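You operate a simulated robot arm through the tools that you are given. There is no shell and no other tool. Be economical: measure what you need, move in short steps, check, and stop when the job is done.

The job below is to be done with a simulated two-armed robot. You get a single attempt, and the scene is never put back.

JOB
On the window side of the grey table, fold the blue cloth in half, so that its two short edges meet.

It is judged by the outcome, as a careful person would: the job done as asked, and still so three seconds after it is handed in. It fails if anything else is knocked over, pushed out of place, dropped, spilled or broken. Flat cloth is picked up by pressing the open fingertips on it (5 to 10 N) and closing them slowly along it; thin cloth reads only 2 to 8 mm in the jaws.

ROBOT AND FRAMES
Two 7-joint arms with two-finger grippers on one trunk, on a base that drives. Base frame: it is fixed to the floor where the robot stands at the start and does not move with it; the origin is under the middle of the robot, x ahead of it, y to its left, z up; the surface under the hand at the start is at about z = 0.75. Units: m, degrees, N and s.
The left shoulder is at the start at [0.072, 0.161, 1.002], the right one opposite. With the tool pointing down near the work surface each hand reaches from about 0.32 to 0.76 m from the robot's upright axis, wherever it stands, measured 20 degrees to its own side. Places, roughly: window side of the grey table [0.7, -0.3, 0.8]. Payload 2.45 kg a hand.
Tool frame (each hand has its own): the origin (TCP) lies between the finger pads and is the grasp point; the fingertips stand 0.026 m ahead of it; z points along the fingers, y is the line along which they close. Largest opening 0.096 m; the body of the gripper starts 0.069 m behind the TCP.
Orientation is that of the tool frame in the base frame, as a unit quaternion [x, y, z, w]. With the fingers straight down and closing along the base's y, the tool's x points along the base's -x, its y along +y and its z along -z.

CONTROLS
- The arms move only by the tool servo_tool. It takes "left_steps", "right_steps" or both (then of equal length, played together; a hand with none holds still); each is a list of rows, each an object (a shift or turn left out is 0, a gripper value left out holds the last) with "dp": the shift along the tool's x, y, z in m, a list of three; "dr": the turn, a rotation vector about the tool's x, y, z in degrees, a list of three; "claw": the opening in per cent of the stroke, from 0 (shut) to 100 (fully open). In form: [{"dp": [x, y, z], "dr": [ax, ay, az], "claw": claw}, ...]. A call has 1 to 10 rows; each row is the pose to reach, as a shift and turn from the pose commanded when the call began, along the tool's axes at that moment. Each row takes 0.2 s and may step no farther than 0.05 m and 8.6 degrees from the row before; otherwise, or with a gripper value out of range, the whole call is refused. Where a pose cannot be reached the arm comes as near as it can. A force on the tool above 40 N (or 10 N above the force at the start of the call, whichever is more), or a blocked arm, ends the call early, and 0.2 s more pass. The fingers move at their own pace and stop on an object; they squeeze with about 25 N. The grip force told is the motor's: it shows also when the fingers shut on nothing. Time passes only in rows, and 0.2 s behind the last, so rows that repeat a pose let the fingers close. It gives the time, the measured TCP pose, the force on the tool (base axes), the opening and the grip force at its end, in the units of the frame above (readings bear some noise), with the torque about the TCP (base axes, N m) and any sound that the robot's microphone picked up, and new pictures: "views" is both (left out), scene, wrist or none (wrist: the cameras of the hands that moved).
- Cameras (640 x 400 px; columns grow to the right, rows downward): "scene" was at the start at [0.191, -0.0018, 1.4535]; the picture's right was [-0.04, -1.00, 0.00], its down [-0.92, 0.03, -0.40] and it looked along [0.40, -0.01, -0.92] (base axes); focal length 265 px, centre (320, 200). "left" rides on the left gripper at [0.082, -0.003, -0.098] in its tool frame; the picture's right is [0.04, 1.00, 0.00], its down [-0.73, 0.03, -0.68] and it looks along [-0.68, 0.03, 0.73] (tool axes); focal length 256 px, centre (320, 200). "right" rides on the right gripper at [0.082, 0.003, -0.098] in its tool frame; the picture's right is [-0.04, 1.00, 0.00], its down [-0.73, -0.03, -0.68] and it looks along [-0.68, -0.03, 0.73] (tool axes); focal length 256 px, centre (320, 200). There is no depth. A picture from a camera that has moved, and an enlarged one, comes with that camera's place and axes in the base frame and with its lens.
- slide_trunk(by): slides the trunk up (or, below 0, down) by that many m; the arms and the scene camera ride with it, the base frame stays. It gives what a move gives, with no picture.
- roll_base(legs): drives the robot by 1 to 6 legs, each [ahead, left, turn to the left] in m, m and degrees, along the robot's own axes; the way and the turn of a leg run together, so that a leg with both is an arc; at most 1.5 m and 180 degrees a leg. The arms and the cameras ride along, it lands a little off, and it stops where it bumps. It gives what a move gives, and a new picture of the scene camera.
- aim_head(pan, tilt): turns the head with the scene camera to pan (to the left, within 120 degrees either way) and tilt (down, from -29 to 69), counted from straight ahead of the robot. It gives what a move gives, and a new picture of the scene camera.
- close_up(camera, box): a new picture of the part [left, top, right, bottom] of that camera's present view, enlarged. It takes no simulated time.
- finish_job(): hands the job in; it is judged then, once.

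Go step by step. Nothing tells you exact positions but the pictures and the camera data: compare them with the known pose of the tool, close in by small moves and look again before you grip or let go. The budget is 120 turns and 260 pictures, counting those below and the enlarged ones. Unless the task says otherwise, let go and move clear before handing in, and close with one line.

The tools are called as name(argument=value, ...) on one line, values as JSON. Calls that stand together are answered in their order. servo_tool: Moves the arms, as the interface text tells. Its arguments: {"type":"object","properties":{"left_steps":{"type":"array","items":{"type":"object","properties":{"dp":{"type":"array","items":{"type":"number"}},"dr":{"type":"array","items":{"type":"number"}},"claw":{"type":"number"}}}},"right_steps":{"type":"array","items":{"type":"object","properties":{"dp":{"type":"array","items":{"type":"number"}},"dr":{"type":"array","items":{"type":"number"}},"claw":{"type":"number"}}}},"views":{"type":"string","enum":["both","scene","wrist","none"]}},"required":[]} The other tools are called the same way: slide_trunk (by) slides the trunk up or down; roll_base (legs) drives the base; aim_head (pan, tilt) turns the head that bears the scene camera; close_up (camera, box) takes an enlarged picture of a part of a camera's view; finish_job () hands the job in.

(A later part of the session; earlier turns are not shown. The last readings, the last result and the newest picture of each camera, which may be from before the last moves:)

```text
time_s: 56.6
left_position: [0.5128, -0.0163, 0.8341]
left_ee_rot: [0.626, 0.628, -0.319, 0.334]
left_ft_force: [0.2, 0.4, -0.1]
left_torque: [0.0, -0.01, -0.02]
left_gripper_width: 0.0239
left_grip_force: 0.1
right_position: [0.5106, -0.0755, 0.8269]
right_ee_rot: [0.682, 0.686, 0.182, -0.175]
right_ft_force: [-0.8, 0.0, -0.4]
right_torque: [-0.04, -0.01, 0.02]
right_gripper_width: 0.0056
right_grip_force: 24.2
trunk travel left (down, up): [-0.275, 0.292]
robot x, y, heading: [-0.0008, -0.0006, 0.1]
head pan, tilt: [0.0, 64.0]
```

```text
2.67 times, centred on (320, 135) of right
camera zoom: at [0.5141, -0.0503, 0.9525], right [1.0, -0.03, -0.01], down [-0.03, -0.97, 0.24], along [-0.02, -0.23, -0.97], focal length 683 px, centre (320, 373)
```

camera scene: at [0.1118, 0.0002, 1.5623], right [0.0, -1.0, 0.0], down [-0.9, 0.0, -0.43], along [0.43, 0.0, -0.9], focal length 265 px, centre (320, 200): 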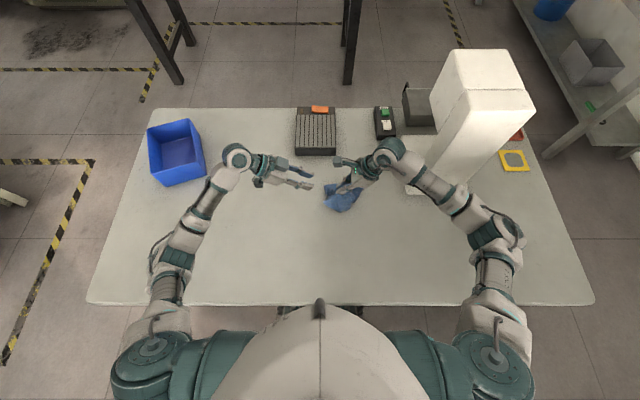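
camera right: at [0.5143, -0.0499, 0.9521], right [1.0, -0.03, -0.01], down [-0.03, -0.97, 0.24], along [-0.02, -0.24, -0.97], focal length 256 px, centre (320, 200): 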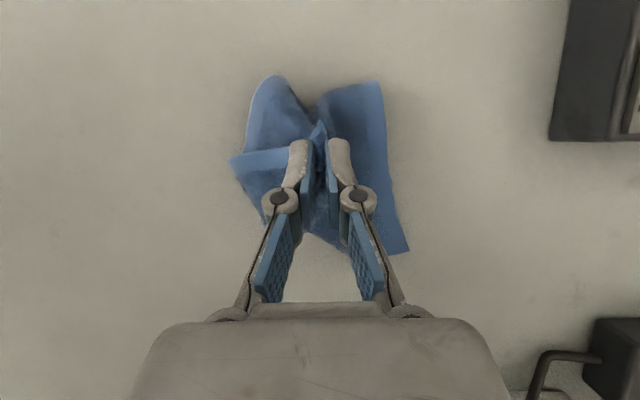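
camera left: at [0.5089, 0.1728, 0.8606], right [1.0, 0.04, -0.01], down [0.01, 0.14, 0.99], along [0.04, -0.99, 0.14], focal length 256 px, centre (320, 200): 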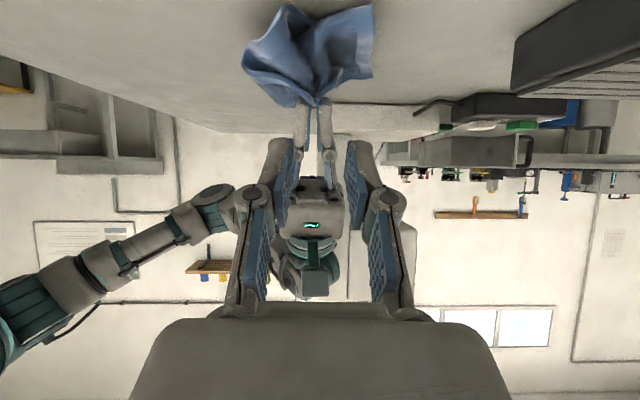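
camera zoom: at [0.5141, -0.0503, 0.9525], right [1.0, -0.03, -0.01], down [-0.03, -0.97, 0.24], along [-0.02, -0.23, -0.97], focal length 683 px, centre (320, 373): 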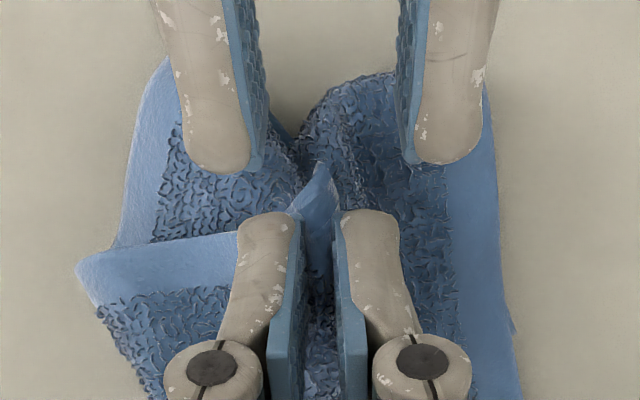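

The left jaws straddle D's tip, a little high and about 2 mm to one side. I correct that, advance, and close.

servo_tool(left_steps=[{"dp": [0.002, -0.0025, 0.004]}, {"dp": [0.003, -0.0025, 0.008]}, {"dp": [0.003, -0.0025, 0.011]}, {"dp": [0.003, -0.0025, 0.011], "claw": 18}, {"dp": [0.003, -0.0025, 0.011], "claw": 10}, {"dp": [0.003, -0.0025, 0.011], "claw": 3}, {"dp": [0.003, -0.0025, 0.011], "claw": 0}, {"dp": [0.003, -0.0025, 0.011], "claw": 0}], views="none")

close_up(camera="left", box=[220, 40, 420, 200])

close_up(camera="right", box=[220, 60, 420, 210])

```text
time_s: 58.4
left_position: [0.5106, -0.0225, 0.8247]
left_ee_rot: [0.627, 0.627, -0.319, 0.334]
left_ft_force: [-0.3, 0.3, 1.3]
left_torque: [-0.03, 0.02, 0.04]
left_gripper_width: 0.0019
left_grip_force: 25.2
right_position: [0.5108, -0.0738, 0.8268]
right_ee_rot: [0.683, 0.686, 0.182, -0.175]
right_ft_force: [0.2, -1.1, -0.1]
right_torque: [-0.02, -0.04, 0.01]
right_gripper_width: 0.0055
right_grip_force: 25.2
trunk travel left (down, up): [-0.275, 0.292]
robot x, y, heading: [0.002, -0.004, -0.2]
head pan, tilt: [0.0, 64.0]
```

```text
2.50 times, centred on (320, 120) of left
camera zoom: at [0.5064, 0.1037, 0.8144], right [1.0, 0.03, -0.01], down [0.01, 0.14, 0.99], along [0.04, -0.99, 0.13], focal length 640 px, centre (320, 400)
```

zoom: 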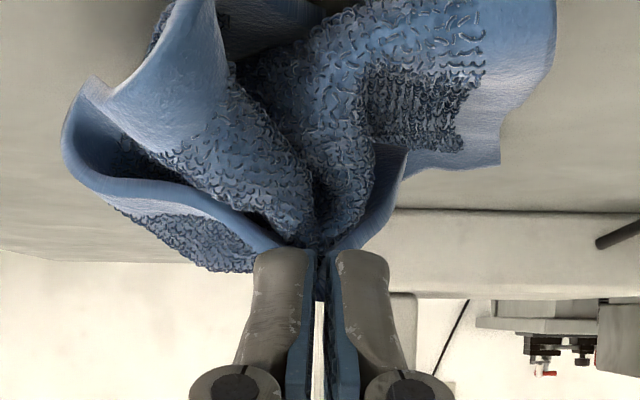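

```text
2.67 times, centred on (320, 135) of right
camera zoom: at [0.5142, -0.0504, 0.9524], right [1.0, -0.03, -0.01], down [-0.03, -0.97, 0.24], along [-0.02, -0.23, -0.97], focal length 683 px, centre (320, 373)
```

zoom: 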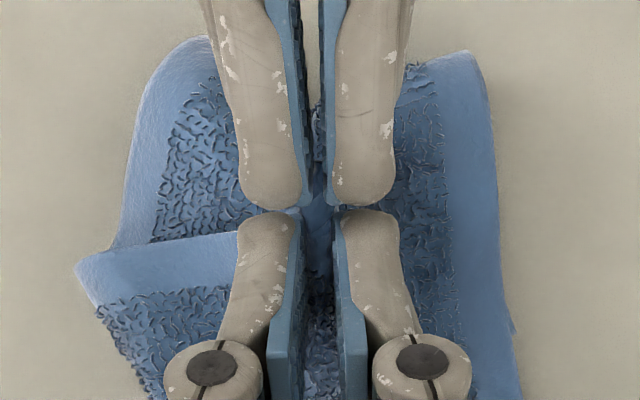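

The left hand holds just D (1.9 mm). Now the right hand opens, letting the lower layers drop, and backs out up to the right.

servo_tool(right_steps=[{"claw": 10}, {"claw": 22}, {"claw": 30}, {"claw": 30}, {"dp": [0, 0, -0.01]}, {"dp": [0, 0, -0.03]}, {"dp": [0, 0, -0.06]}, {"dp": [-0.02, 0, -0.1]}, {"dp": [-0.04, 0, -0.13]}], views="both")

close_up(camera="scene", box=[240, 130, 400, 230])

```text
time_s: 60.4
left_position: [0.511, -0.0258, 0.8242]
left_ee_rot: [0.627, 0.628, -0.318, 0.334]
left_ft_force: [0.4, -0.1, 0.0]
left_torque: [0.03, 0.01, -0.01]
left_gripper_width: 0.002
left_grip_force: 24.5
right_position: [0.5098, -0.175, 0.9204]
right_ee_rot: [0.682, 0.686, 0.183, -0.176]
right_ft_force: [0.4, 0.0, -0.1]
right_torque: [0.03, 0.03, -0.01]
right_gripper_width: 0.0288
right_grip_force: 0.1
trunk travel left (down, up): [-0.275, 0.292]
robot x, y, heading: [-0.0014, -0.0012, 0.0]
head pan, tilt: [0.0, 64.0]
camera scene: at [0.1109, -0.0032, 1.5624], right [0.0, -1.0, 0.0], down [-0.9, 0.0, -0.43], along [0.43, 0.0, -0.9], focal length 265 px, centre (320, 200)
camera right: at [0.5131, -0.1507, 1.0466], right [1.0, -0.03, -0.01], down [-0.03, -0.97, 0.23], along [-0.02, -0.23, -0.97], focal length 256 px, centre (320, 200)
```

scene: 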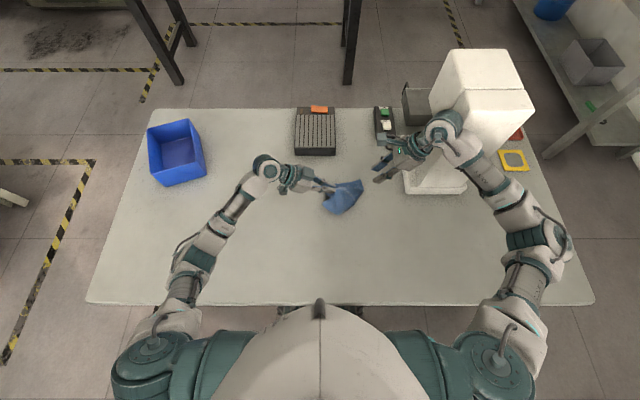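
right: 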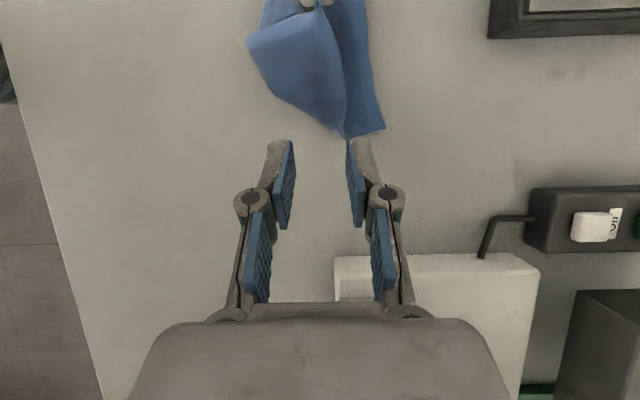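

```text
4.00 times, centred on (320, 180) of scene
camera zoom: at [0.1109, -0.0032, 1.5624], right [0.0, -1.0, 0.0], down [-0.9, 0.0, -0.43], along [0.43, 0.0, -0.9], focal length 1062 px, centre (320, 280)
```

zoom: 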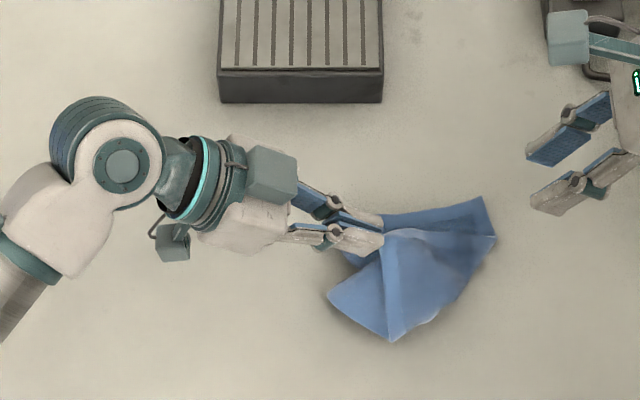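

D is free in the left hand. I pull the right hand back from the machine, and raise D toward C to see how the flap hangs.

servo_tool(right_steps=[{"dp": [0, -0.02, 0], "dr": [0, -5, 0]}, {"dp": [0, -0.04, 0], "dr": [0, -10, 0]}, {"dp": [0, -0.06, 0], "dr": [0, -15, 0]}, {"dp": [0, -0.08, 0], "dr": [0, -20, 0]}, {"dp": [0, -0.1, 0], "dr": [0, -25, 0]}, {"dp": [0, -0.1, 0], "dr": [0, -30, 0]}], left_steps=[{"dp": [0, -0.005, -0.012]}, {"dp": [-0.005, -0.01, -0.024]}, {"dp": [-0.015, -0.015, -0.034]}, {"dp": [-0.025, -0.02, -0.042]}, {"dp": [-0.035, -0.025, -0.045]}, {"dp": [-0.045, -0.03, -0.045]}], views="scene")

close_up(camera="scene", box=[256, 130, 416, 230])

close_up(camera="left", box=[0, 0, 640, 400])

```text
time_s: 61.8
left_position: [0.4803, -0.0133, 0.8864]
left_ee_rot: [0.626, 0.628, -0.318, 0.334]
left_ft_force: [0.0, 0.4, 0.1]
left_torque: [-0.03, 0.01, -0.03]
left_gripper_width: 0.0018
left_grip_force: 25.0
right_position: [0.4093, -0.1726, 0.9197]
right_ee_rot: [0.707, 0.708, -0.002, 0.01]
right_ft_force: [-0.1, 1.3, -0.5]
right_torque: [0.0, -0.01, -0.01]
right_gripper_width: 0.0284
right_grip_force: 0.0
trunk travel left (down, up): [-0.275, 0.292]
robot x, y, heading: [-0.0007, 0.0002, 0.1]
head pan, tilt: [0.0, 64.0]
camera scene: at [0.1115, -0.0002, 1.5623], right [0.0, -1.0, 0.0], down [-0.9, 0.0, -0.43], along [0.43, 0.0, -0.9], focal length 265 px, centre (320, 200)
```

scene: 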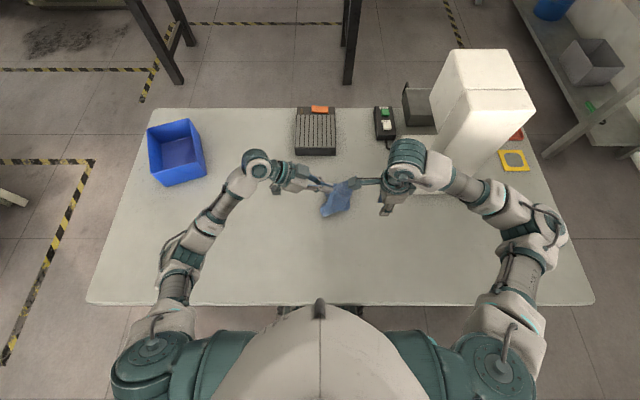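

```text
4.00 times, centred on (336, 180) of scene
camera zoom: at [0.1115, -0.0002, 1.5623], right [0.0, -1.0, 0.0], down [-0.9, 0.0, -0.43], along [0.43, 0.0, -0.9], focal length 1062 px, centre (256, 280)
```

zoom: 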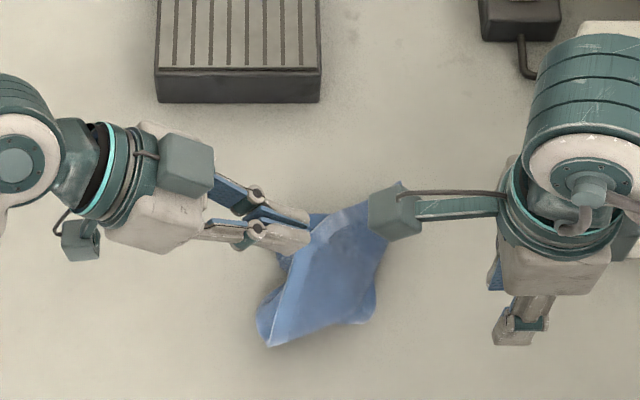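

```text
1.00 times, centred on (320, 200) of left (not enlarged: the box is as wide or as high as the picture)
camera zoom: at [0.4758, 0.115, 0.8764], right [1.0, 0.03, -0.01], down [0.01, 0.14, 0.99], along [0.04, -0.99, 0.13], focal length 256 px, centre (320, 200)
```

zoom: 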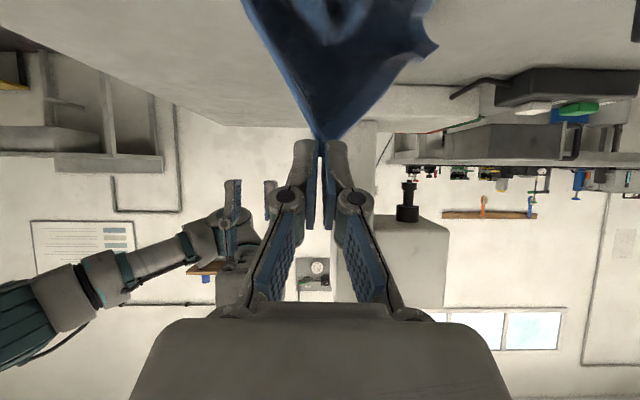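

D hangs cleanly as a single corner. I lift it so the cloth hangs free, which will let me take a neighbouring corner with the right hand.

servo_tool(right_steps=[{"dp": [-0.03, 0, 0]}, {"dp": [-0.06, 0, 0]}, {"dp": [-0.09, 0, 0]}, {"dp": [-0.1, 0, 0]}, {"dp": [-0.1, 0, 0]}, {"dp": [-0.1, 0, 0]}, {"dp": [-0.1, 0, 0]}, {"dp": [-0.1, 0, 0]}], left_steps=[{"dp": [-0.02, 0, -0.014]}, {"dp": [-0.04, 0.0, -0.028]}, {"dp": [-0.06, 0, -0.042]}, {"dp": [-0.08, 0, -0.056]}, {"dp": [-0.1, 0.0, -0.07]}, {"dp": [-0.12, 0, -0.084]}, {"dp": [-0.139, 0, -0.0976]}, {"dp": [-0.155, 0, -0.109]}], views="both")

close_up(camera="scene", box=[256, 110, 416, 210])

```text
time_s: 63.6
left_position: [0.4759, -0.0132, 1.076]
left_ee_rot: [0.627, 0.628, -0.319, 0.333]
left_ft_force: [0.5, 0.0, -0.9]
left_torque: [0.01, -0.02, -0.01]
left_gripper_width: 0.0018
left_grip_force: 24.4
right_position: [0.4096, -0.2732, 0.9213]
right_ee_rot: [0.707, 0.708, -0.001, 0.01]
right_ft_force: [0.7, 0.4, 0.1]
right_torque: [0.03, -0.01, -0.02]
right_gripper_width: 0.0287
right_grip_force: 0.0
trunk travel left (down, up): [-0.275, 0.292]
robot x, y, heading: [-0.0016, 0.001, 0.2]
head pan, tilt: [0.0, 64.0]
camera scene: at [0.1108, -0.0016, 1.5624], right [0.0, -1.0, 0.0], down [-0.9, 0.0, -0.43], along [0.43, 0.0, -0.9], focal length 265 px, centre (320, 200)
camera right: at [0.4136, -0.1901, 1.0185], right [1.0, -0.04, 0.01], down [-0.04, -0.72, 0.69], along [-0.02, -0.69, -0.72], focal length 256 px, centre (320, 200)
camera left: at [0.4711, 0.1145, 1.066], right [1.0, 0.03, -0.01], down [0.01, 0.13, 0.99], along [0.04, -0.99, 0.13], focal length 256 px, centre (320, 200)
```

scene: 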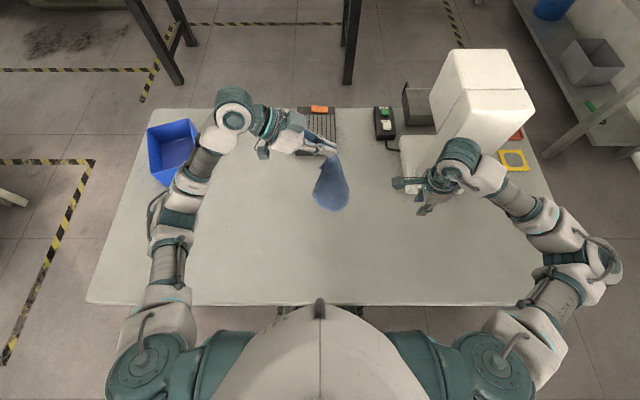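
right: 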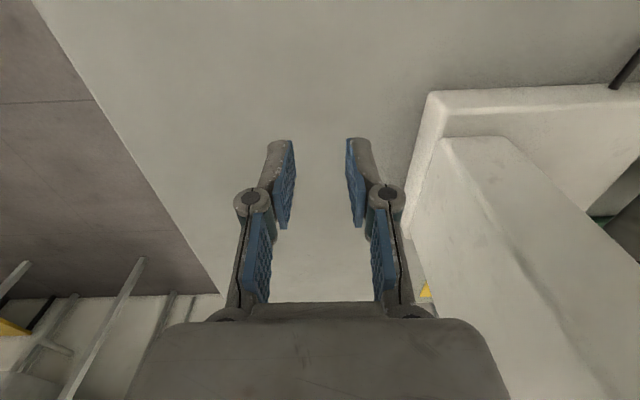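
left: 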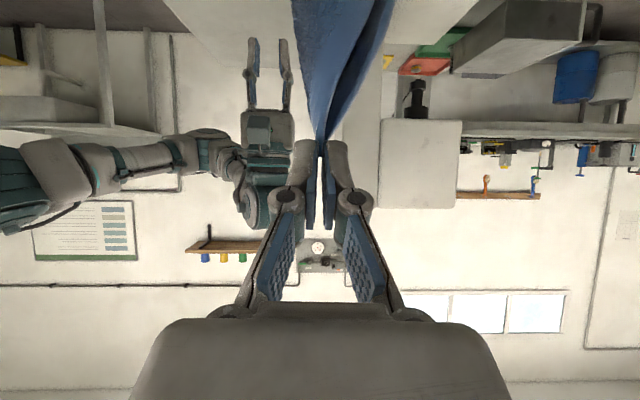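

```text
4.00 times, centred on (336, 160) of scene
camera zoom: at [0.1108, -0.0016, 1.5624], right [0.0, -1.0, 0.0], down [-0.9, 0.0, -0.43], along [0.43, 0.0, -0.9], focal length 1062 px, centre (256, 360)
```

zoom: 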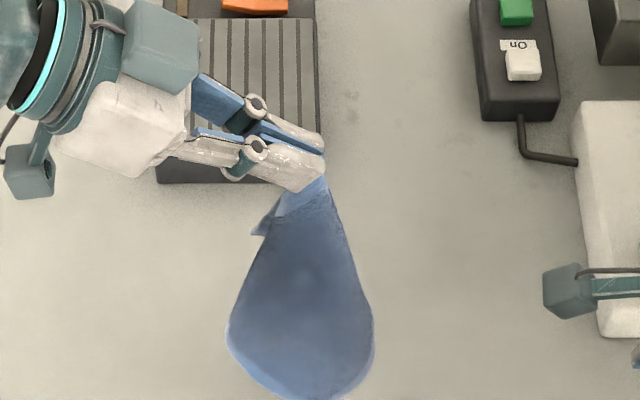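

The cloth hangs from D. To see it from the side, I raise it a bit more and turn the right wrist around so its camera faces the cloth.

servo_tool(right_steps=[{"dr": [0, 0, -8.5]}, {"dr": [0, 0, -17]}, {"dr": [0, 0, -25.5]}, {"dr": [0, 0, -34]}, {"dr": [0, 0, -42.5]}, {"dr": [0, 0, -51]}, {"dr": [0, 0, -59.5]}, {"dr": [0, 0, -68]}, {"dr": [0, 0, -76.5]}, {"dr": [0, 0, -85]}], left_steps=[{"dp": [-0.01, 0, -0.007]}, {"dp": [-0.02, 0, -0.014]}, {"dp": [-0.03, 0, -0.021]}, {"dp": [-0.04, 0, -0.028]}, {"dp": [-0.05, 0, -0.035]}, {"dp": [-0.05, 0, -0.035]}, {"dp": [-0.05, 0, -0.035]}, {"dp": [-0.05, 0, -0.035]}, {"dp": [-0.05, 0, -0.035]}, {"dp": [-0.05, 0, -0.035]}], views="none")

servo_tool(right_steps=[{"dr": [0, 0, -8.5]}, {"dr": [0, 0, -17]}, {"dr": [0, 0, -25.5]}, {"dr": [0, 0, -34]}, {"dr": [0, 0, -42.5]}, {"dr": [0, 0, -51]}, {"dr": [0, 0, -59.5]}, {"dr": [0, 0, -68]}, {"dr": [0, 0, -76.5]}, {"dr": [0, 0, -85]}], views="both")

close_up(camera="scene", box=[256, 110, 416, 210])

```text
time_s: 65.8
left_position: [0.4748, -0.0134, 1.1372]
left_ee_rot: [0.627, 0.628, -0.318, 0.334]
left_ft_force: [-0.3, 1.5, -1.0]
left_torque: [0.0, 0.01, 0.01]
left_gripper_width: 0.0018
left_grip_force: 25.1
right_position: [0.4097, -0.2733, 0.9205]
right_ee_rot: [0.041, 0.999, -0.007, 0.005]
right_ft_force: [0.3, -0.4, 0.0]
right_torque: [0.02, 0.0, -0.03]
right_gripper_width: 0.0288
right_grip_force: 0.1
trunk travel left (down, up): [-0.275, 0.292]
robot x, y, heading: [0.0025, 0.0031, 0.3]
head pan, tilt: [0.0, 64.0]
```

```text
time_s: 68.0
left_position: [0.4747, -0.0101, 1.1371]
left_ee_rot: [0.626, 0.628, -0.32, 0.335]
left_ft_force: [-0.5, 0.2, 0.2]
left_torque: [0.01, 0.02, -0.01]
left_gripper_width: 0.0018
left_grip_force: 25.5
right_position: [0.3428, -0.1812, 0.9439]
right_ee_rot: [-0.613, 0.79, -0.008, 0.0]
right_ft_force: [-0.8, -0.4, 1.1]
right_torque: [-0.02, 0.01, 0.04]
right_gripper_width: 0.0287
right_grip_force: 0.0
right hand out of reach, approached as far as the arm can: row 7, 8, 9, 10
trunk travel left (down, up): [-0.275, 0.292]
robot x, y, heading: [-0.0021, 0.0027, 0.1]
head pan, tilt: [0.0, 64.0]
camera scene: at [0.1114, 0.0031, 1.5623], right [0.0, -1.0, 0.0], down [-0.9, 0.0, -0.43], along [0.43, 0.0, -0.9], focal length 265 px, centre (320, 200)
camera right: at [0.3205, -0.2564, 1.0435], right [-0.96, 0.29, -0.01], down [0.2, 0.71, 0.67], along [0.2, 0.64, -0.74], focal length 256 px, centre (320, 200)
```

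scene: 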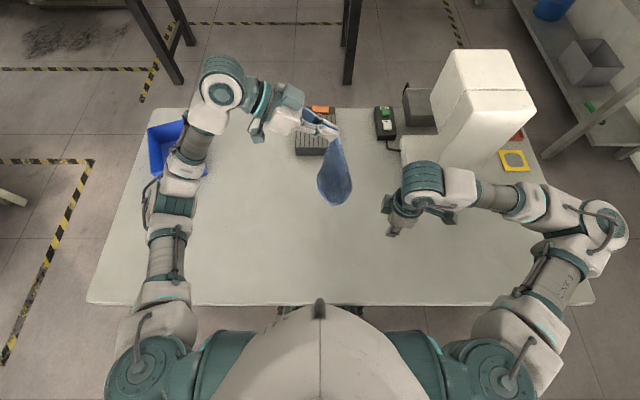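
right: 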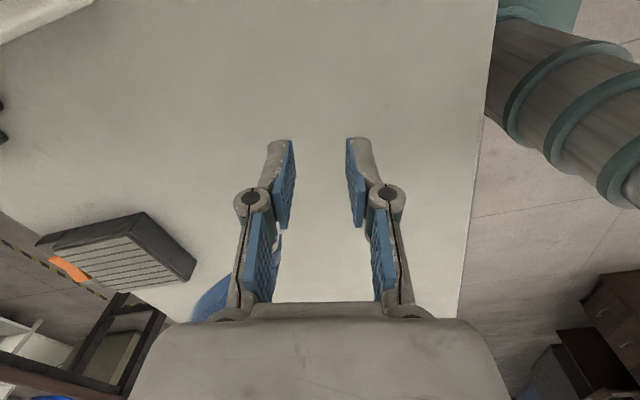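

```text
4.00 times, centred on (336, 160) of scene
camera zoom: at [0.1114, 0.0031, 1.5623], right [0.0, -1.0, 0.0], down [-0.9, 0.0, -0.43], along [0.43, 0.0, -0.9], focal length 1062 px, centre (256, 360)
```

zoom: 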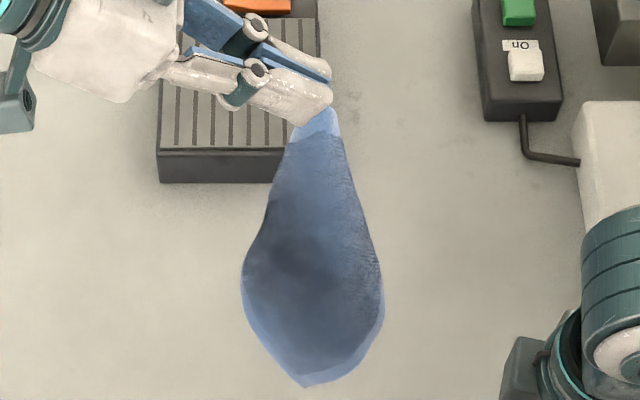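

The sheet hangs open with B at the bottom. I'll re-lay it as a diamond, setting B down near me and drawing D away from me, which gives both arms natural corners. First I lower to the start of the lay and clear the right hand.

servo_tool(right_steps=[{"dp": [0.01, 0, 0], "dr": [0, 0, 8.5]}, {"dp": [0.02, 0, 0], "dr": [0, 0, 17]}, {"dp": [0.04, 0, 0], "dr": [0, 0, 25]}, {"dp": [0.06, 0, 0], "dr": [0, 0, 33]}, {"dp": [0.08, 0, 0], "dr": [0, 0, 41]}, {"dp": [0.1, 0, 0], "dr": [0, 0, 49]}, {"dp": [0.11, 0, 0], "dr": [0, 0, 57]}, {"dp": [0.11, 0, 0], "dr": [0, 0, 65]}, {"dp": [0.11, 0, 0], "dr": [0, 0, 72]}], left_steps=[{"dp": [0.008, -0.01, 0.006], "dr": [0, 2, 0]}, {"dp": [0.016, -0.02, 0.012], "dr": [0, 4, 0]}, {"dp": [0.024, -0.03, 0.018], "dr": [0, 6, 0]}, {"dp": [0.033, -0.045, 0.023], "dr": [0, 8, 0]}, {"dp": [0.041, -0.055, 0.029], "dr": [0, 10, 0]}, {"dp": [0.05, -0.065, 0.035], "dr": [0, 12, 0]}, {"dp": [0.058, -0.075, 0.04], "dr": [0, 14, 0]}, {"dp": [0.066, -0.085, 0.046], "dr": [0, 17, 0]}, {"dp": [0.074, -0.095, 0.052], "dr": [0, 20, 0]}], views="scene")

close_up(camera="scene", box=[240, 130, 416, 240])

```text
time_s: 70.0
left_position: [0.3809, -0.0133, 1.0435]
left_ee_rot: [0.673, 0.676, -0.204, 0.22]
left_ft_force: [0.6, -0.5, -0.4]
left_torque: [0.03, -0.03, 0.05]
left_gripper_width: 0.0022
left_grip_force: 24.4
right_position: [0.3167, -0.2912, 0.9438]
right_ee_rot: [-0.029, 1.0, -0.004, 0.006]
right_ft_force: [0.1, -0.4, -0.3]
right_torque: [0.01, 0.03, 0.0]
right_gripper_width: 0.0289
right_grip_force: 0.0
trunk travel left (down, up): [-0.275, 0.292]
robot x, y, heading: [0.0015, 0.0006, -0.2]
head pan, tilt: [0.0, 64.0]
camera scene: at [0.1098, -0.0021, 1.5625], right [0.0, -1.0, 0.0], down [-0.9, 0.0, -0.44], along [0.44, 0.0, -0.9], focal length 265 px, centre (320, 200)
```

scene: 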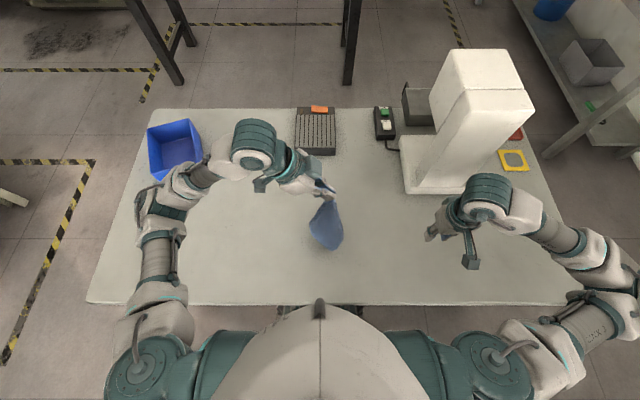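

```text
3.64 times, centred on (328, 185) of scene
camera zoom: at [0.1098, -0.0021, 1.5625], right [0.0, -1.0, 0.0], down [-0.9, 0.0, -0.44], along [0.44, 0.0, -0.9], focal length 965 px, centre (291, 254)
```

zoom: 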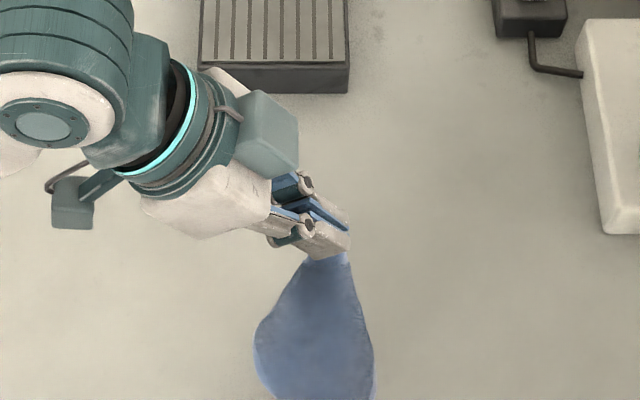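

B is near the table. Now I lay the sheet by moving D away and down along an arc.

servo_tool(left_steps=[{"dp": [0.0115, 0.015, 0.0164]}, {"dp": [0.023, 0.045, 0.033]}, {"dp": [0.0373, 0.08, 0.053]}, {"dp": [0.052, 0.11, 0.074]}, {"dp": [0.069, 0.14, 0.098]}, {"dp": [0.086, 0.165, 0.123]}, {"dp": [0.103, 0.19, 0.147]}, {"dp": [0.118, 0.208, 0.168]}, {"dp": [0.132, 0.222, 0.188]}, {"dp": [0.142, 0.232, 0.203]}], views="scene")

close_up(camera="scene", box=[240, 130, 416, 240])

```text
time_s: 72.2
left_position: [0.619, -0.0104, 0.8004]
left_ee_rot: [0.673, 0.676, -0.205, 0.218]
left_ft_force: [0.5, 0.0, -0.1]
left_torque: [-0.01, -0.05, 0.0]
left_gripper_width: 0.0022
left_grip_force: 24.7
right_position: [0.3166, -0.2895, 0.9439]
right_ee_rot: [-0.031, 1.0, -0.004, 0.005]
right_ft_force: [-0.2, -0.1, -0.5]
right_torque: [-0.02, 0.04, 0.03]
right_gripper_width: 0.0286
right_grip_force: 0.0
trunk travel left (down, up): [-0.275, 0.292]
robot x, y, heading: [-0.0014, -0.0012, -0.0]
head pan, tilt: [0.0, 64.0]
camera scene: at [0.1114, -0.0028, 1.5623], right [0.0, -1.0, 0.0], down [-0.9, 0.0, -0.43], along [0.43, 0.0, -0.9], focal length 265 px, centre (320, 200)
```

scene: 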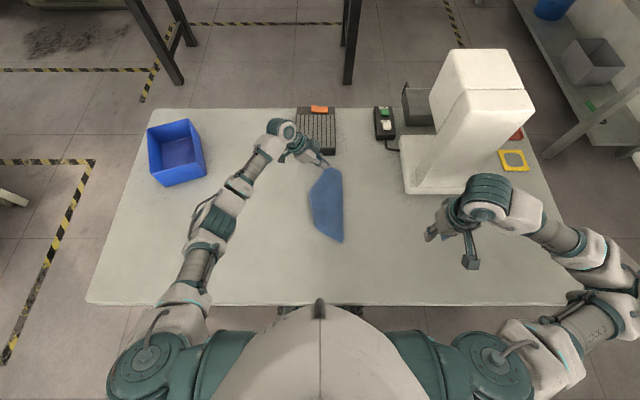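

```text
3.64 times, centred on (328, 185) of scene
camera zoom: at [0.1114, -0.0028, 1.5623], right [0.0, -1.0, 0.0], down [-0.9, 0.0, -0.43], along [0.43, 0.0, -0.9], focal length 965 px, centre (291, 254)
```

zoom: 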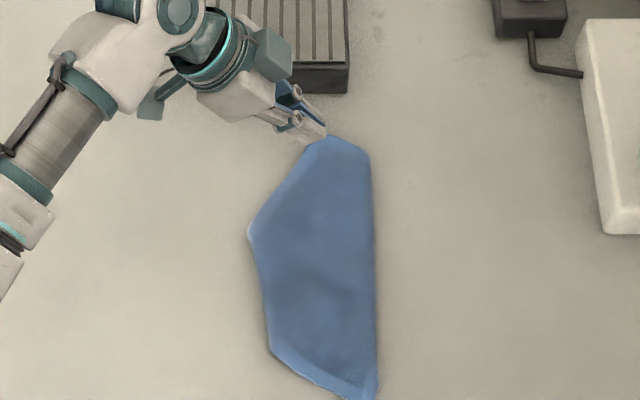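

Both side corners tucked under because they bow away from me. I'll lift D again and lay it toward the robot instead, so the corners open upward. First I lift it.

servo_tool(left_steps=[{"dp": [-0.02, 0, -0.029]}, {"dp": [-0.045, 0, -0.064]}, {"dp": [-0.07, 0, -0.1]}, {"dp": [-0.095, -0.005, -0.135]}, {"dp": [-0.12, -0.01, -0.171]}, {"dp": [-0.1435, -0.01, -0.205]}, {"dp": [-0.158, -0.01, -0.225]}, {"dp": [-0.158, -0.01, -0.225]}, {"dp": [-0.158, -0.01, -0.225]}], views="scene")

close_up(camera="scene", box=[240, 70, 416, 180])

```text
time_s: 74.2
left_position: [0.6023, -0.0123, 1.0745]
left_ee_rot: [0.673, 0.676, -0.205, 0.219]
left_ft_force: [0.3, 0.4, 0.4]
left_torque: [0.02, -0.03, 0.0]
left_gripper_width: 0.002
left_grip_force: 25.0
right_position: [0.3159, -0.2886, 0.9446]
right_ee_rot: [-0.031, 1.0, -0.004, 0.005]
right_ft_force: [-0.3, 1.6, -0.2]
right_torque: [0.0, 0.0, -0.01]
right_gripper_width: 0.0289
right_grip_force: 0.1
trunk travel left (down, up): [-0.275, 0.292]
robot x, y, heading: [0.0004, -0.0021, 0.1]
head pan, tilt: [0.0, 64.0]
camera scene: at [0.1109, -0.0028, 1.5624], right [0.0, -1.0, 0.0], down [-0.9, 0.0, -0.43], along [0.43, 0.0, -0.9], focal length 265 px, centre (320, 200)
```

scene: 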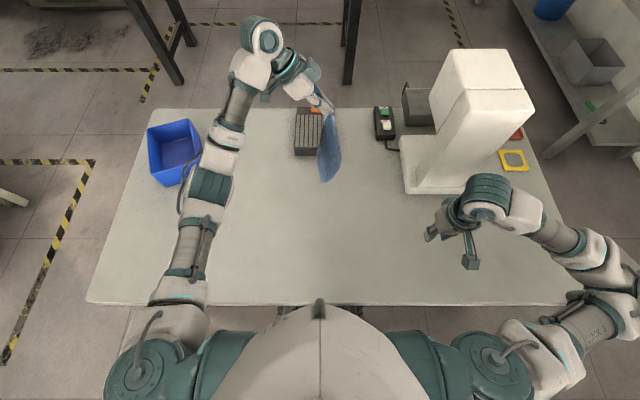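

```text
3.64 times, centred on (328, 125) of scene
camera zoom: at [0.1109, -0.0028, 1.5624], right [0.0, -1.0, 0.0], down [-0.9, 0.0, -0.43], along [0.43, 0.0, -0.9], focal length 965 px, centre (291, 473)
```

zoom: 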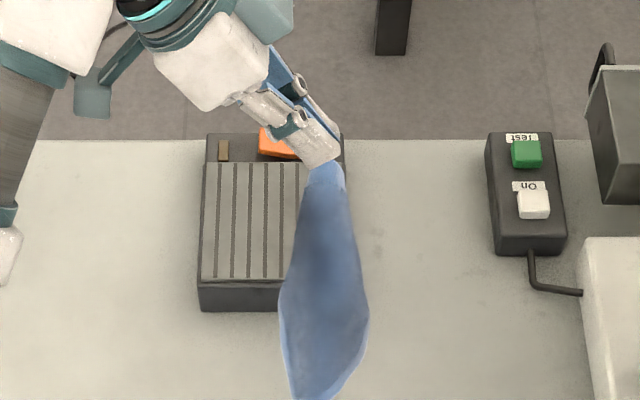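

Now I lay it toward the robot.

servo_tool(left_steps=[{"dp": [0.017, -0.005, 0.0246]}, {"dp": [0.0287, -0.03, 0.041]}, {"dp": [0.043, -0.065, 0.0614]}, {"dp": [0.0574, -0.095, 0.082]}, {"dp": [0.0746, -0.125, 0.1065]}, {"dp": [0.092, -0.15, 0.131]}, {"dp": [0.109, -0.175, 0.1556]}, {"dp": [0.126, -0.195, 0.18]}, {"dp": [0.1435, -0.21, 0.205]}, {"dp": [0.155, -0.225, 0.221]}], views="scene")

close_up(camera="scene", box=[240, 130, 416, 240])

```text
time_s: 76.4
left_position: [0.3845, -0.0143, 0.8007]
left_ee_rot: [0.672, 0.677, -0.204, 0.22]
left_ft_force: [0.6, 0.1, 0.0]
left_torque: [-0.02, -0.03, 0.01]
left_gripper_width: 0.0021
left_grip_force: 24.6
right_position: [0.317, -0.2894, 0.9451]
right_ee_rot: [-0.031, 1.0, -0.004, 0.006]
right_ft_force: [0.1, -0.5, 0.5]
right_torque: [-0.02, -0.03, 0.02]
right_gripper_width: 0.0287
right_grip_force: 0.1
trunk travel left (down, up): [-0.275, 0.292]
robot x, y, heading: [-0.0031, -0.0031, -0.1]
head pan, tilt: [0.0, 64.0]
camera scene: at [0.1091, -0.0017, 1.5625], right [0.0, -1.0, 0.0], down [-0.9, 0.0, -0.44], along [0.44, 0.0, -0.9], focal length 265 px, centre (320, 200)
```

scene: 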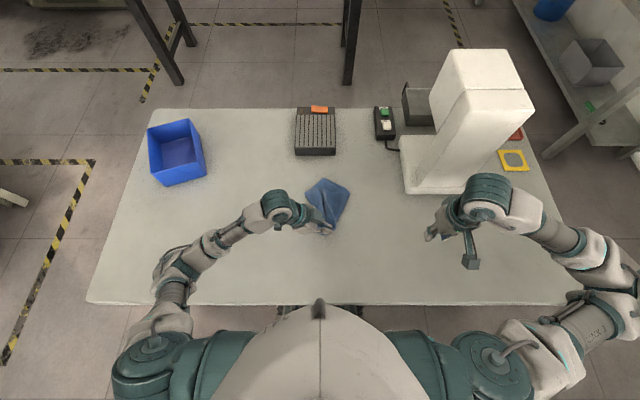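

```text
3.64 times, centred on (328, 185) of scene
camera zoom: at [0.1091, -0.0017, 1.5625], right [0.0, -1.0, 0.0], down [-0.9, 0.0, -0.44], along [0.44, 0.0, -0.9], focal length 965 px, centre (291, 254)
```

zoom: 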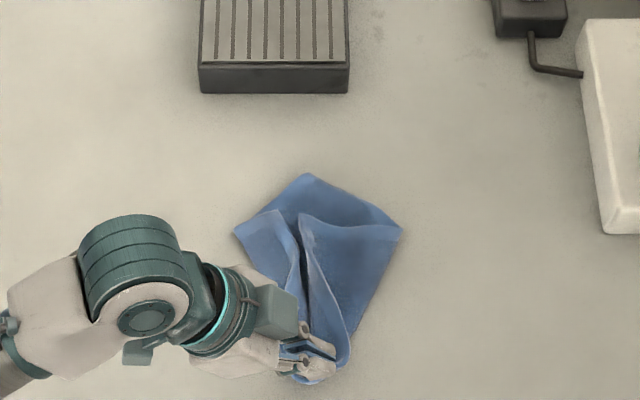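

Now the side corners lie on top as flaps, which is easier to open. I look more closely.

close_up(camera="scene", box=[296, 170, 360, 210])

close_up(camera="left", box=[0, 0, 640, 400])

```text
10.00 times, centred on (328, 190) of scene
camera zoom: at [0.1091, -0.0017, 1.5625], right [0.0, -1.0, 0.0], down [-0.9, 0.0, -0.44], along [0.44, 0.0, -0.9], focal length 2654 px, centre (240, 300)
```

zoom: 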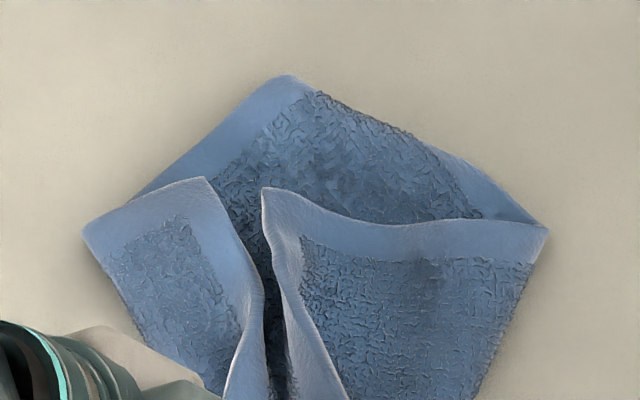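

```text
1.00 times, centred on (320, 200) of left (not enlarged: the box is as wide or as high as the picture)
camera zoom: at [0.3783, 0.1083, 0.8353], right [1.0, 0.04, 0.0], down [0.01, -0.21, 0.98], along [0.04, -0.98, -0.21], focal length 256 px, centre (320, 200)
```

zoom: 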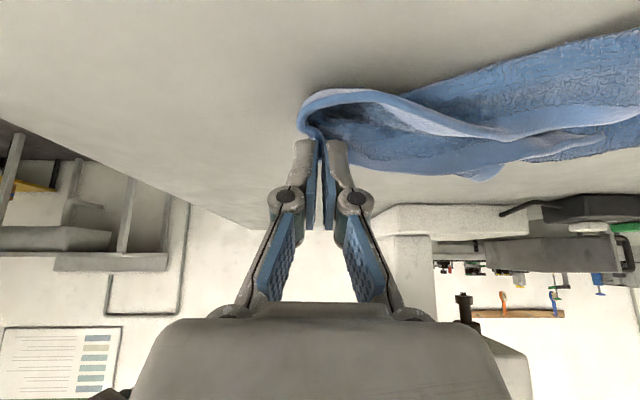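

The flap corners are clear: the right flap's free edge arches about 2 cm above the table near (0.49, −0.017). I'll bring the right hand over it, jaws along y, to pinch that raised edge only.

servo_tool(right_steps=[{"dp": [-0.024, 0.031, 0], "dr": [0, 0, -2]}, {"dp": [-0.047, 0.0625, 0], "dr": [0, 0, -4]}, {"dp": [-0.07, 0.094, 0], "dr": [0, 0, -6]}, {"dp": [-0.094, 0.125, 0], "dr": [0, 0, -8]}, {"dp": [-0.118, 0.156, 0], "dr": [0, 0, -10]}, {"dp": [-0.142, 0.188, 0], "dr": [0, 0, -13]}, {"dp": [-0.165, 0.22, 0], "dr": [0, 0, -17]}, {"dp": [-0.1886, 0.25, 0.02], "dr": [0, 0, -17]}, {"dp": [-0.1886, 0.25, 0.06], "dr": [0, 0, -17], "claw": 33}, {"dp": [-0.1886, 0.25, 0.09], "dr": [0, 0, -17], "claw": 33}], views="both")

close_up(camera="right", box=[200, 60, 440, 210])

```text
time_s: 78.6
left_position: [0.3845, -0.0156, 0.8015]
left_ee_rot: [0.673, 0.676, -0.205, 0.22]
left_ft_force: [-0.3, 0.4, 0.3]
left_torque: [0.02, -0.02, 0.0]
left_gripper_width: 0.002
left_grip_force: 25.7
right_position: [0.491, -0.0286, 0.8533]
right_ee_rot: [-0.178, 0.984, -0.005, 0.006]
right_ft_force: [0.5, 0.5, 0.2]
right_torque: [-0.01, 0.03, -0.04]
right_gripper_width: 0.0316
right_grip_force: 0.1
trunk travel left (down, up): [-0.275, 0.292]
robot x, y, heading: [0.0018, -0.0002, -0.0]
head pan, tilt: [0.0, 64.0]
camera scene: at [0.1117, -0.0007, 1.5623], right [0.0, -1.0, 0.0], down [-0.9, 0.0, -0.43], along [0.43, 0.0, -0.9], focal length 265 px, centre (320, 200)
camera right: at [0.4138, -0.0522, 0.9519], right [-0.31, 0.95, -0.01], down [0.69, 0.24, 0.69], along [0.65, 0.21, -0.73], focal length 256 px, centre (320, 200)
```

scene: 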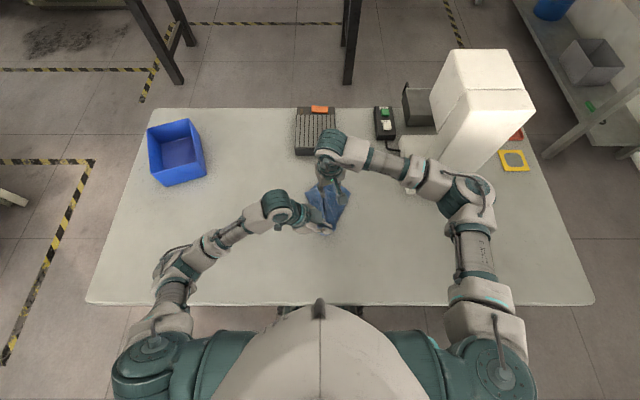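
right: 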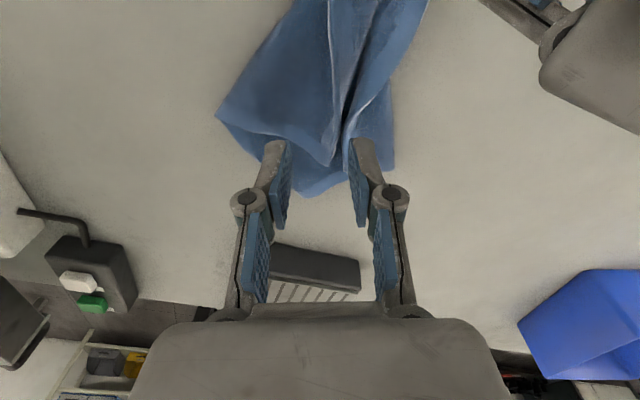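

```text
2.67 times, centred on (320, 135) of right
camera zoom: at [0.4138, -0.0522, 0.9519], right [-0.31, 0.95, -0.01], down [0.69, 0.24, 0.69], along [0.65, 0.21, -0.73], focal length 683 px, centre (320, 373)
```

zoom: 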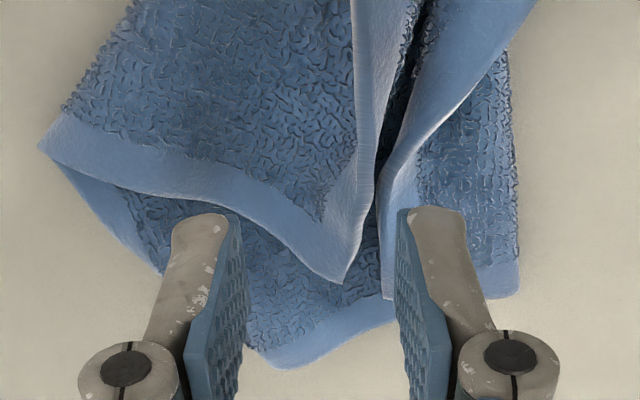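

The right flap's tip (which I take to be A, the other end of D's short edge) is at about (0.54, −0.003), with its edge raised. I move the open jaws around that edge near the tip.

servo_tool(right_steps=[{"dp": [-0.02, 0.002, 0.01]}, {"dp": [-0.04, 0.004, 0.02]}, {"dp": [-0.04, 0.004, 0.035]}, {"dp": [-0.04, 0.004, 0.05]}], views="none")

close_up(camera="right", box=[200, 60, 440, 210])

```text
time_s: 79.6
left_position: [0.3831, -0.0135, 0.8018]
left_ee_rot: [0.673, 0.676, -0.205, 0.219]
left_ft_force: [0.5, -0.5, -0.4]
left_torque: [-0.02, -0.04, -0.02]
left_gripper_width: 0.0022
left_grip_force: 25.0
right_position: [0.5274, -0.0114, 0.8047]
right_ee_rot: [-0.179, 0.984, -0.005, 0.004]
right_ft_force: [-0.1, 0.5, 0.3]
right_torque: [-0.02, 0.03, 0.0]
right_gripper_width: 0.0316
right_grip_force: 0.0
trunk travel left (down, up): [-0.275, 0.292]
robot x, y, heading: [0.0011, 0.0006, -0.2]
head pan, tilt: [0.0, 64.0]
```

```text
2.67 times, centred on (320, 135) of right
camera zoom: at [0.4505, -0.0351, 0.9025], right [-0.31, 0.95, -0.01], down [0.69, 0.24, 0.68], along [0.65, 0.21, -0.73], focal length 683 px, centre (320, 373)
```

zoom: 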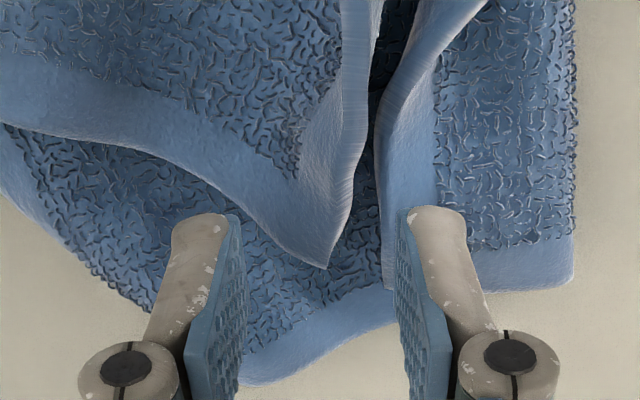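

servo_tool(right_steps=[{"dp": [-0.004, -0.006, 0.004]}, {"dp": [-0.004, -0.006, 0.01]}, {"dp": [-0.004, -0.006, 0.0155]}, {"dp": [-0.004, -0.006, 0.0175]}], views="none")

close_up(camera="right", box=[200, 60, 440, 210])

```text
time_s: 80.6
left_position: [0.3835, -0.0142, 0.8014]
left_ee_rot: [0.672, 0.676, -0.205, 0.221]
left_ft_force: [0.2, -0.2, 0.4]
left_torque: [0.03, -0.02, 0.0]
left_gripper_width: 0.002
left_grip_force: 25.4
right_position: [0.5345, -0.0157, 0.7872]
right_ee_rot: [-0.178, 0.984, -0.005, 0.005]
right_ft_force: [-0.1, -0.2, -0.7]
right_torque: [0.0, 0.0, -0.02]
right_gripper_width: 0.0319
right_grip_force: 0.1
trunk travel left (down, up): [-0.275, 0.292]
robot x, y, heading: [-0.0017, -0.002, -0.1]
head pan, tilt: [0.0, 64.0]
```

```text
2.67 times, centred on (320, 135) of right
camera zoom: at [0.4564, -0.0391, 0.8853], right [-0.31, 0.95, -0.01], down [0.69, 0.24, 0.68], along [0.65, 0.21, -0.73], focal length 683 px, centre (320, 373)
```

zoom: 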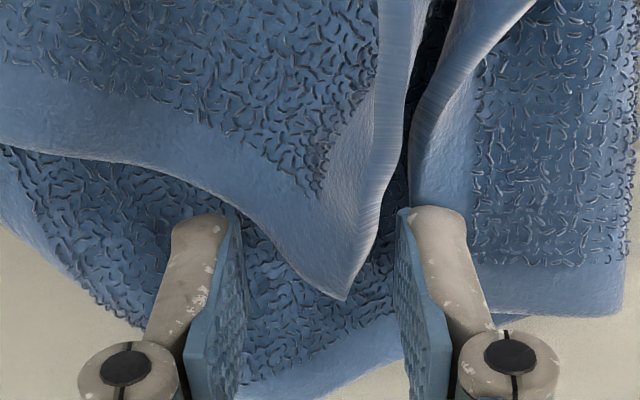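

The jaws straddle the flap's corner. I lower to a light touch and close slowly.

servo_tool(right_steps=[{"dp": [0, 0, 0.002]}, {"dp": [0, 0, 0.0035]}], views="none")

```text
time_s: 81.2
left_position: [0.3835, -0.0144, 0.8009]
left_ee_rot: [0.672, 0.676, -0.205, 0.221]
left_ft_force: [0.2, -0.5, 0.3]
left_torque: [-0.03, -0.02, -0.01]
left_gripper_width: 0.0021
left_grip_force: 24.8
right_position: [0.5332, -0.0145, 0.784]
right_ee_rot: [-0.178, 0.984, -0.006, 0.005]
right_ft_force: [0.2, -0.1, 0.9]
right_torque: [0.02, 0.02, 0.01]
right_gripper_width: 0.0316
right_grip_force: 0.2
trunk travel left (down, up): [-0.275, 0.292]
robot x, y, heading: [-0.0015, -0.001, 0.3]
head pan, tilt: [0.0, 64.0]
```

servo_tool(right_steps=[{"dp": [0, 0, 0.001]}, {"dp": [0, 0, 0.001], "claw": 28}, {"dp": [0, 0, 0.001], "claw": 23}, {"dp": [0, 0, 0.001], "claw": 18}, {"dp": [0, 0, 0.001], "claw": 13}, {"dp": [0, 0, 0.001], "claw": 8}, {"dp": [0, 0, 0.001], "claw": 4}, {"dp": [0, 0, 0.001], "claw": 0}, {"dp": [0, 0, 0.001], "claw": 0}], views="none")

close_up(camera="right", box=[200, 60, 440, 210])

```text
time_s: 83.2
left_position: [0.3843, -0.0134, 0.8019]
left_ee_rot: [0.673, 0.676, -0.204, 0.219]
left_ft_force: [0.4, -0.1, -0.3]
left_torque: [0.03, -0.02, 0.0]
left_gripper_width: 0.0019
left_grip_force: 25.3
right_position: [0.5343, -0.0156, 0.7833]
right_ee_rot: [-0.178, 0.984, -0.006, 0.005]
right_ft_force: [-0.5, 0.4, 0.4]
right_torque: [0.03, 0.03, 0.03]
right_gripper_width: 0.0046
right_grip_force: 25.4
trunk travel left (down, up): [-0.275, 0.292]
robot x, y, heading: [-0.002, 0.0051, -0.1]
head pan, tilt: [0.0, 64.0]
```

```text
2.67 times, centred on (320, 135) of right
camera zoom: at [0.4565, -0.0391, 0.881], right [-0.31, 0.95, -0.01], down [0.69, 0.24, 0.68], along [0.65, 0.2, -0.73], focal length 683 px, centre (320, 373)
```

zoom: 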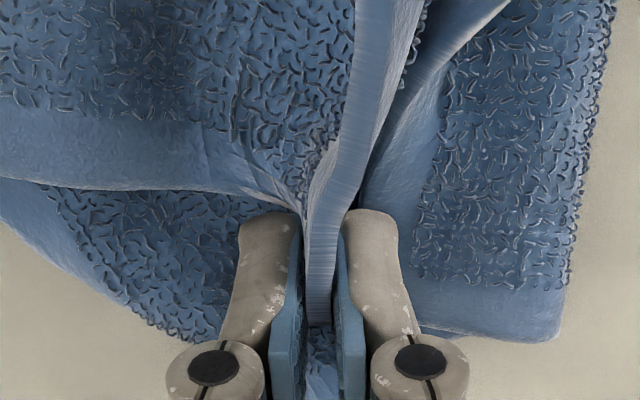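

The flap's corner is pinched (4.6 mm). I lift to verify it's only that corner.

servo_tool(right_steps=[{"dp": [0, 0, -0.01]}, {"dp": [0, -0.005, -0.025]}, {"dp": [0, -0.015, -0.045]}, {"dp": [0, -0.025, -0.065]}, {"dp": [0, -0.025, -0.065]}], views="scene")

close_up(camera="right", box=[120, 0, 520, 250])

close_up(camera="scene", box=[256, 130, 416, 230])

```text
time_s: 84.4
left_position: [0.3842, -0.0153, 0.801]
left_ee_rot: [0.672, 0.676, -0.205, 0.221]
left_ft_force: [-0.5, 0.9, 0.0]
left_torque: [0.02, -0.02, 0.02]
left_gripper_width: 0.0018
left_grip_force: 25.0
right_position: [0.5417, -0.0371, 0.8494]
right_ee_rot: [-0.177, 0.984, -0.005, 0.004]
right_ft_force: [0.2, 1.2, -0.1]
right_torque: [0.0, 0.01, 0.01]
right_gripper_width: 0.0048
right_grip_force: 25.5
trunk travel left (down, up): [-0.275, 0.292]
robot x, y, heading: [-0.0009, -0.0002, -0.1]
head pan, tilt: [0.0, 64.0]
camera scene: at [0.1117, 0.0009, 1.5623], right [0.0, -1.0, 0.0], down [-0.9, 0.0, -0.43], along [0.43, 0.0, -0.9], focal length 265 px, centre (320, 200)
```

scene: 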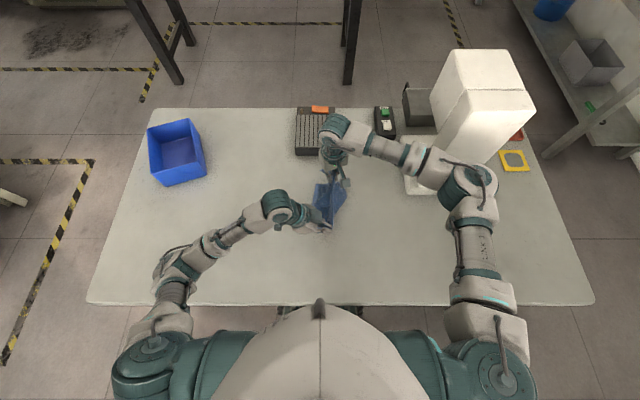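

```text
1.60 times, centred on (320, 125) of right
camera zoom: at [0.4646, -0.0615, 0.9464], right [-0.31, 0.95, -0.01], down [0.69, 0.24, 0.68], along [0.65, 0.21, -0.73], focal length 410 px, centre (320, 320)
```

zoom: 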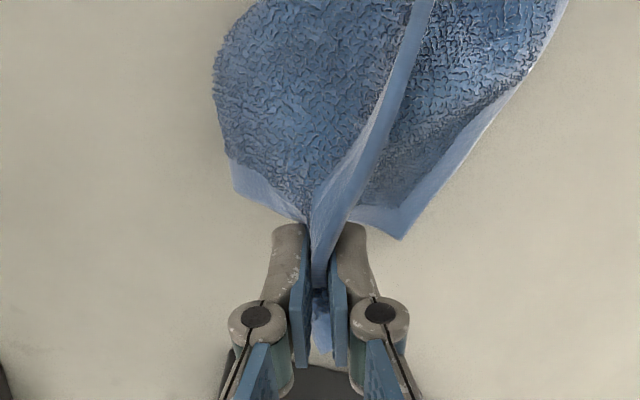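

```text
4.00 times, centred on (336, 180) of scene
camera zoom: at [0.1117, 0.0009, 1.5623], right [0.0, -1.0, 0.0], down [-0.9, 0.0, -0.43], along [0.43, 0.0, -0.9], focal length 1062 px, centre (256, 280)
```

zoom: 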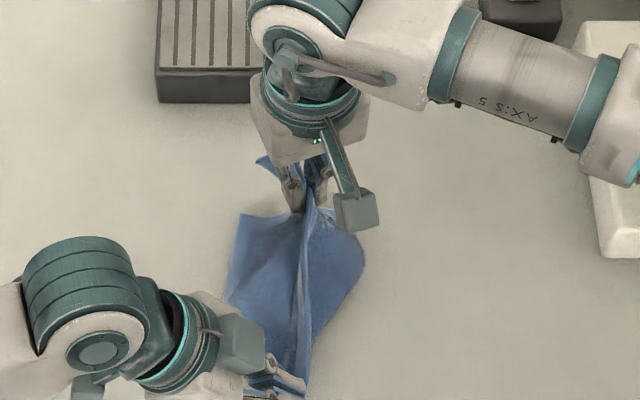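

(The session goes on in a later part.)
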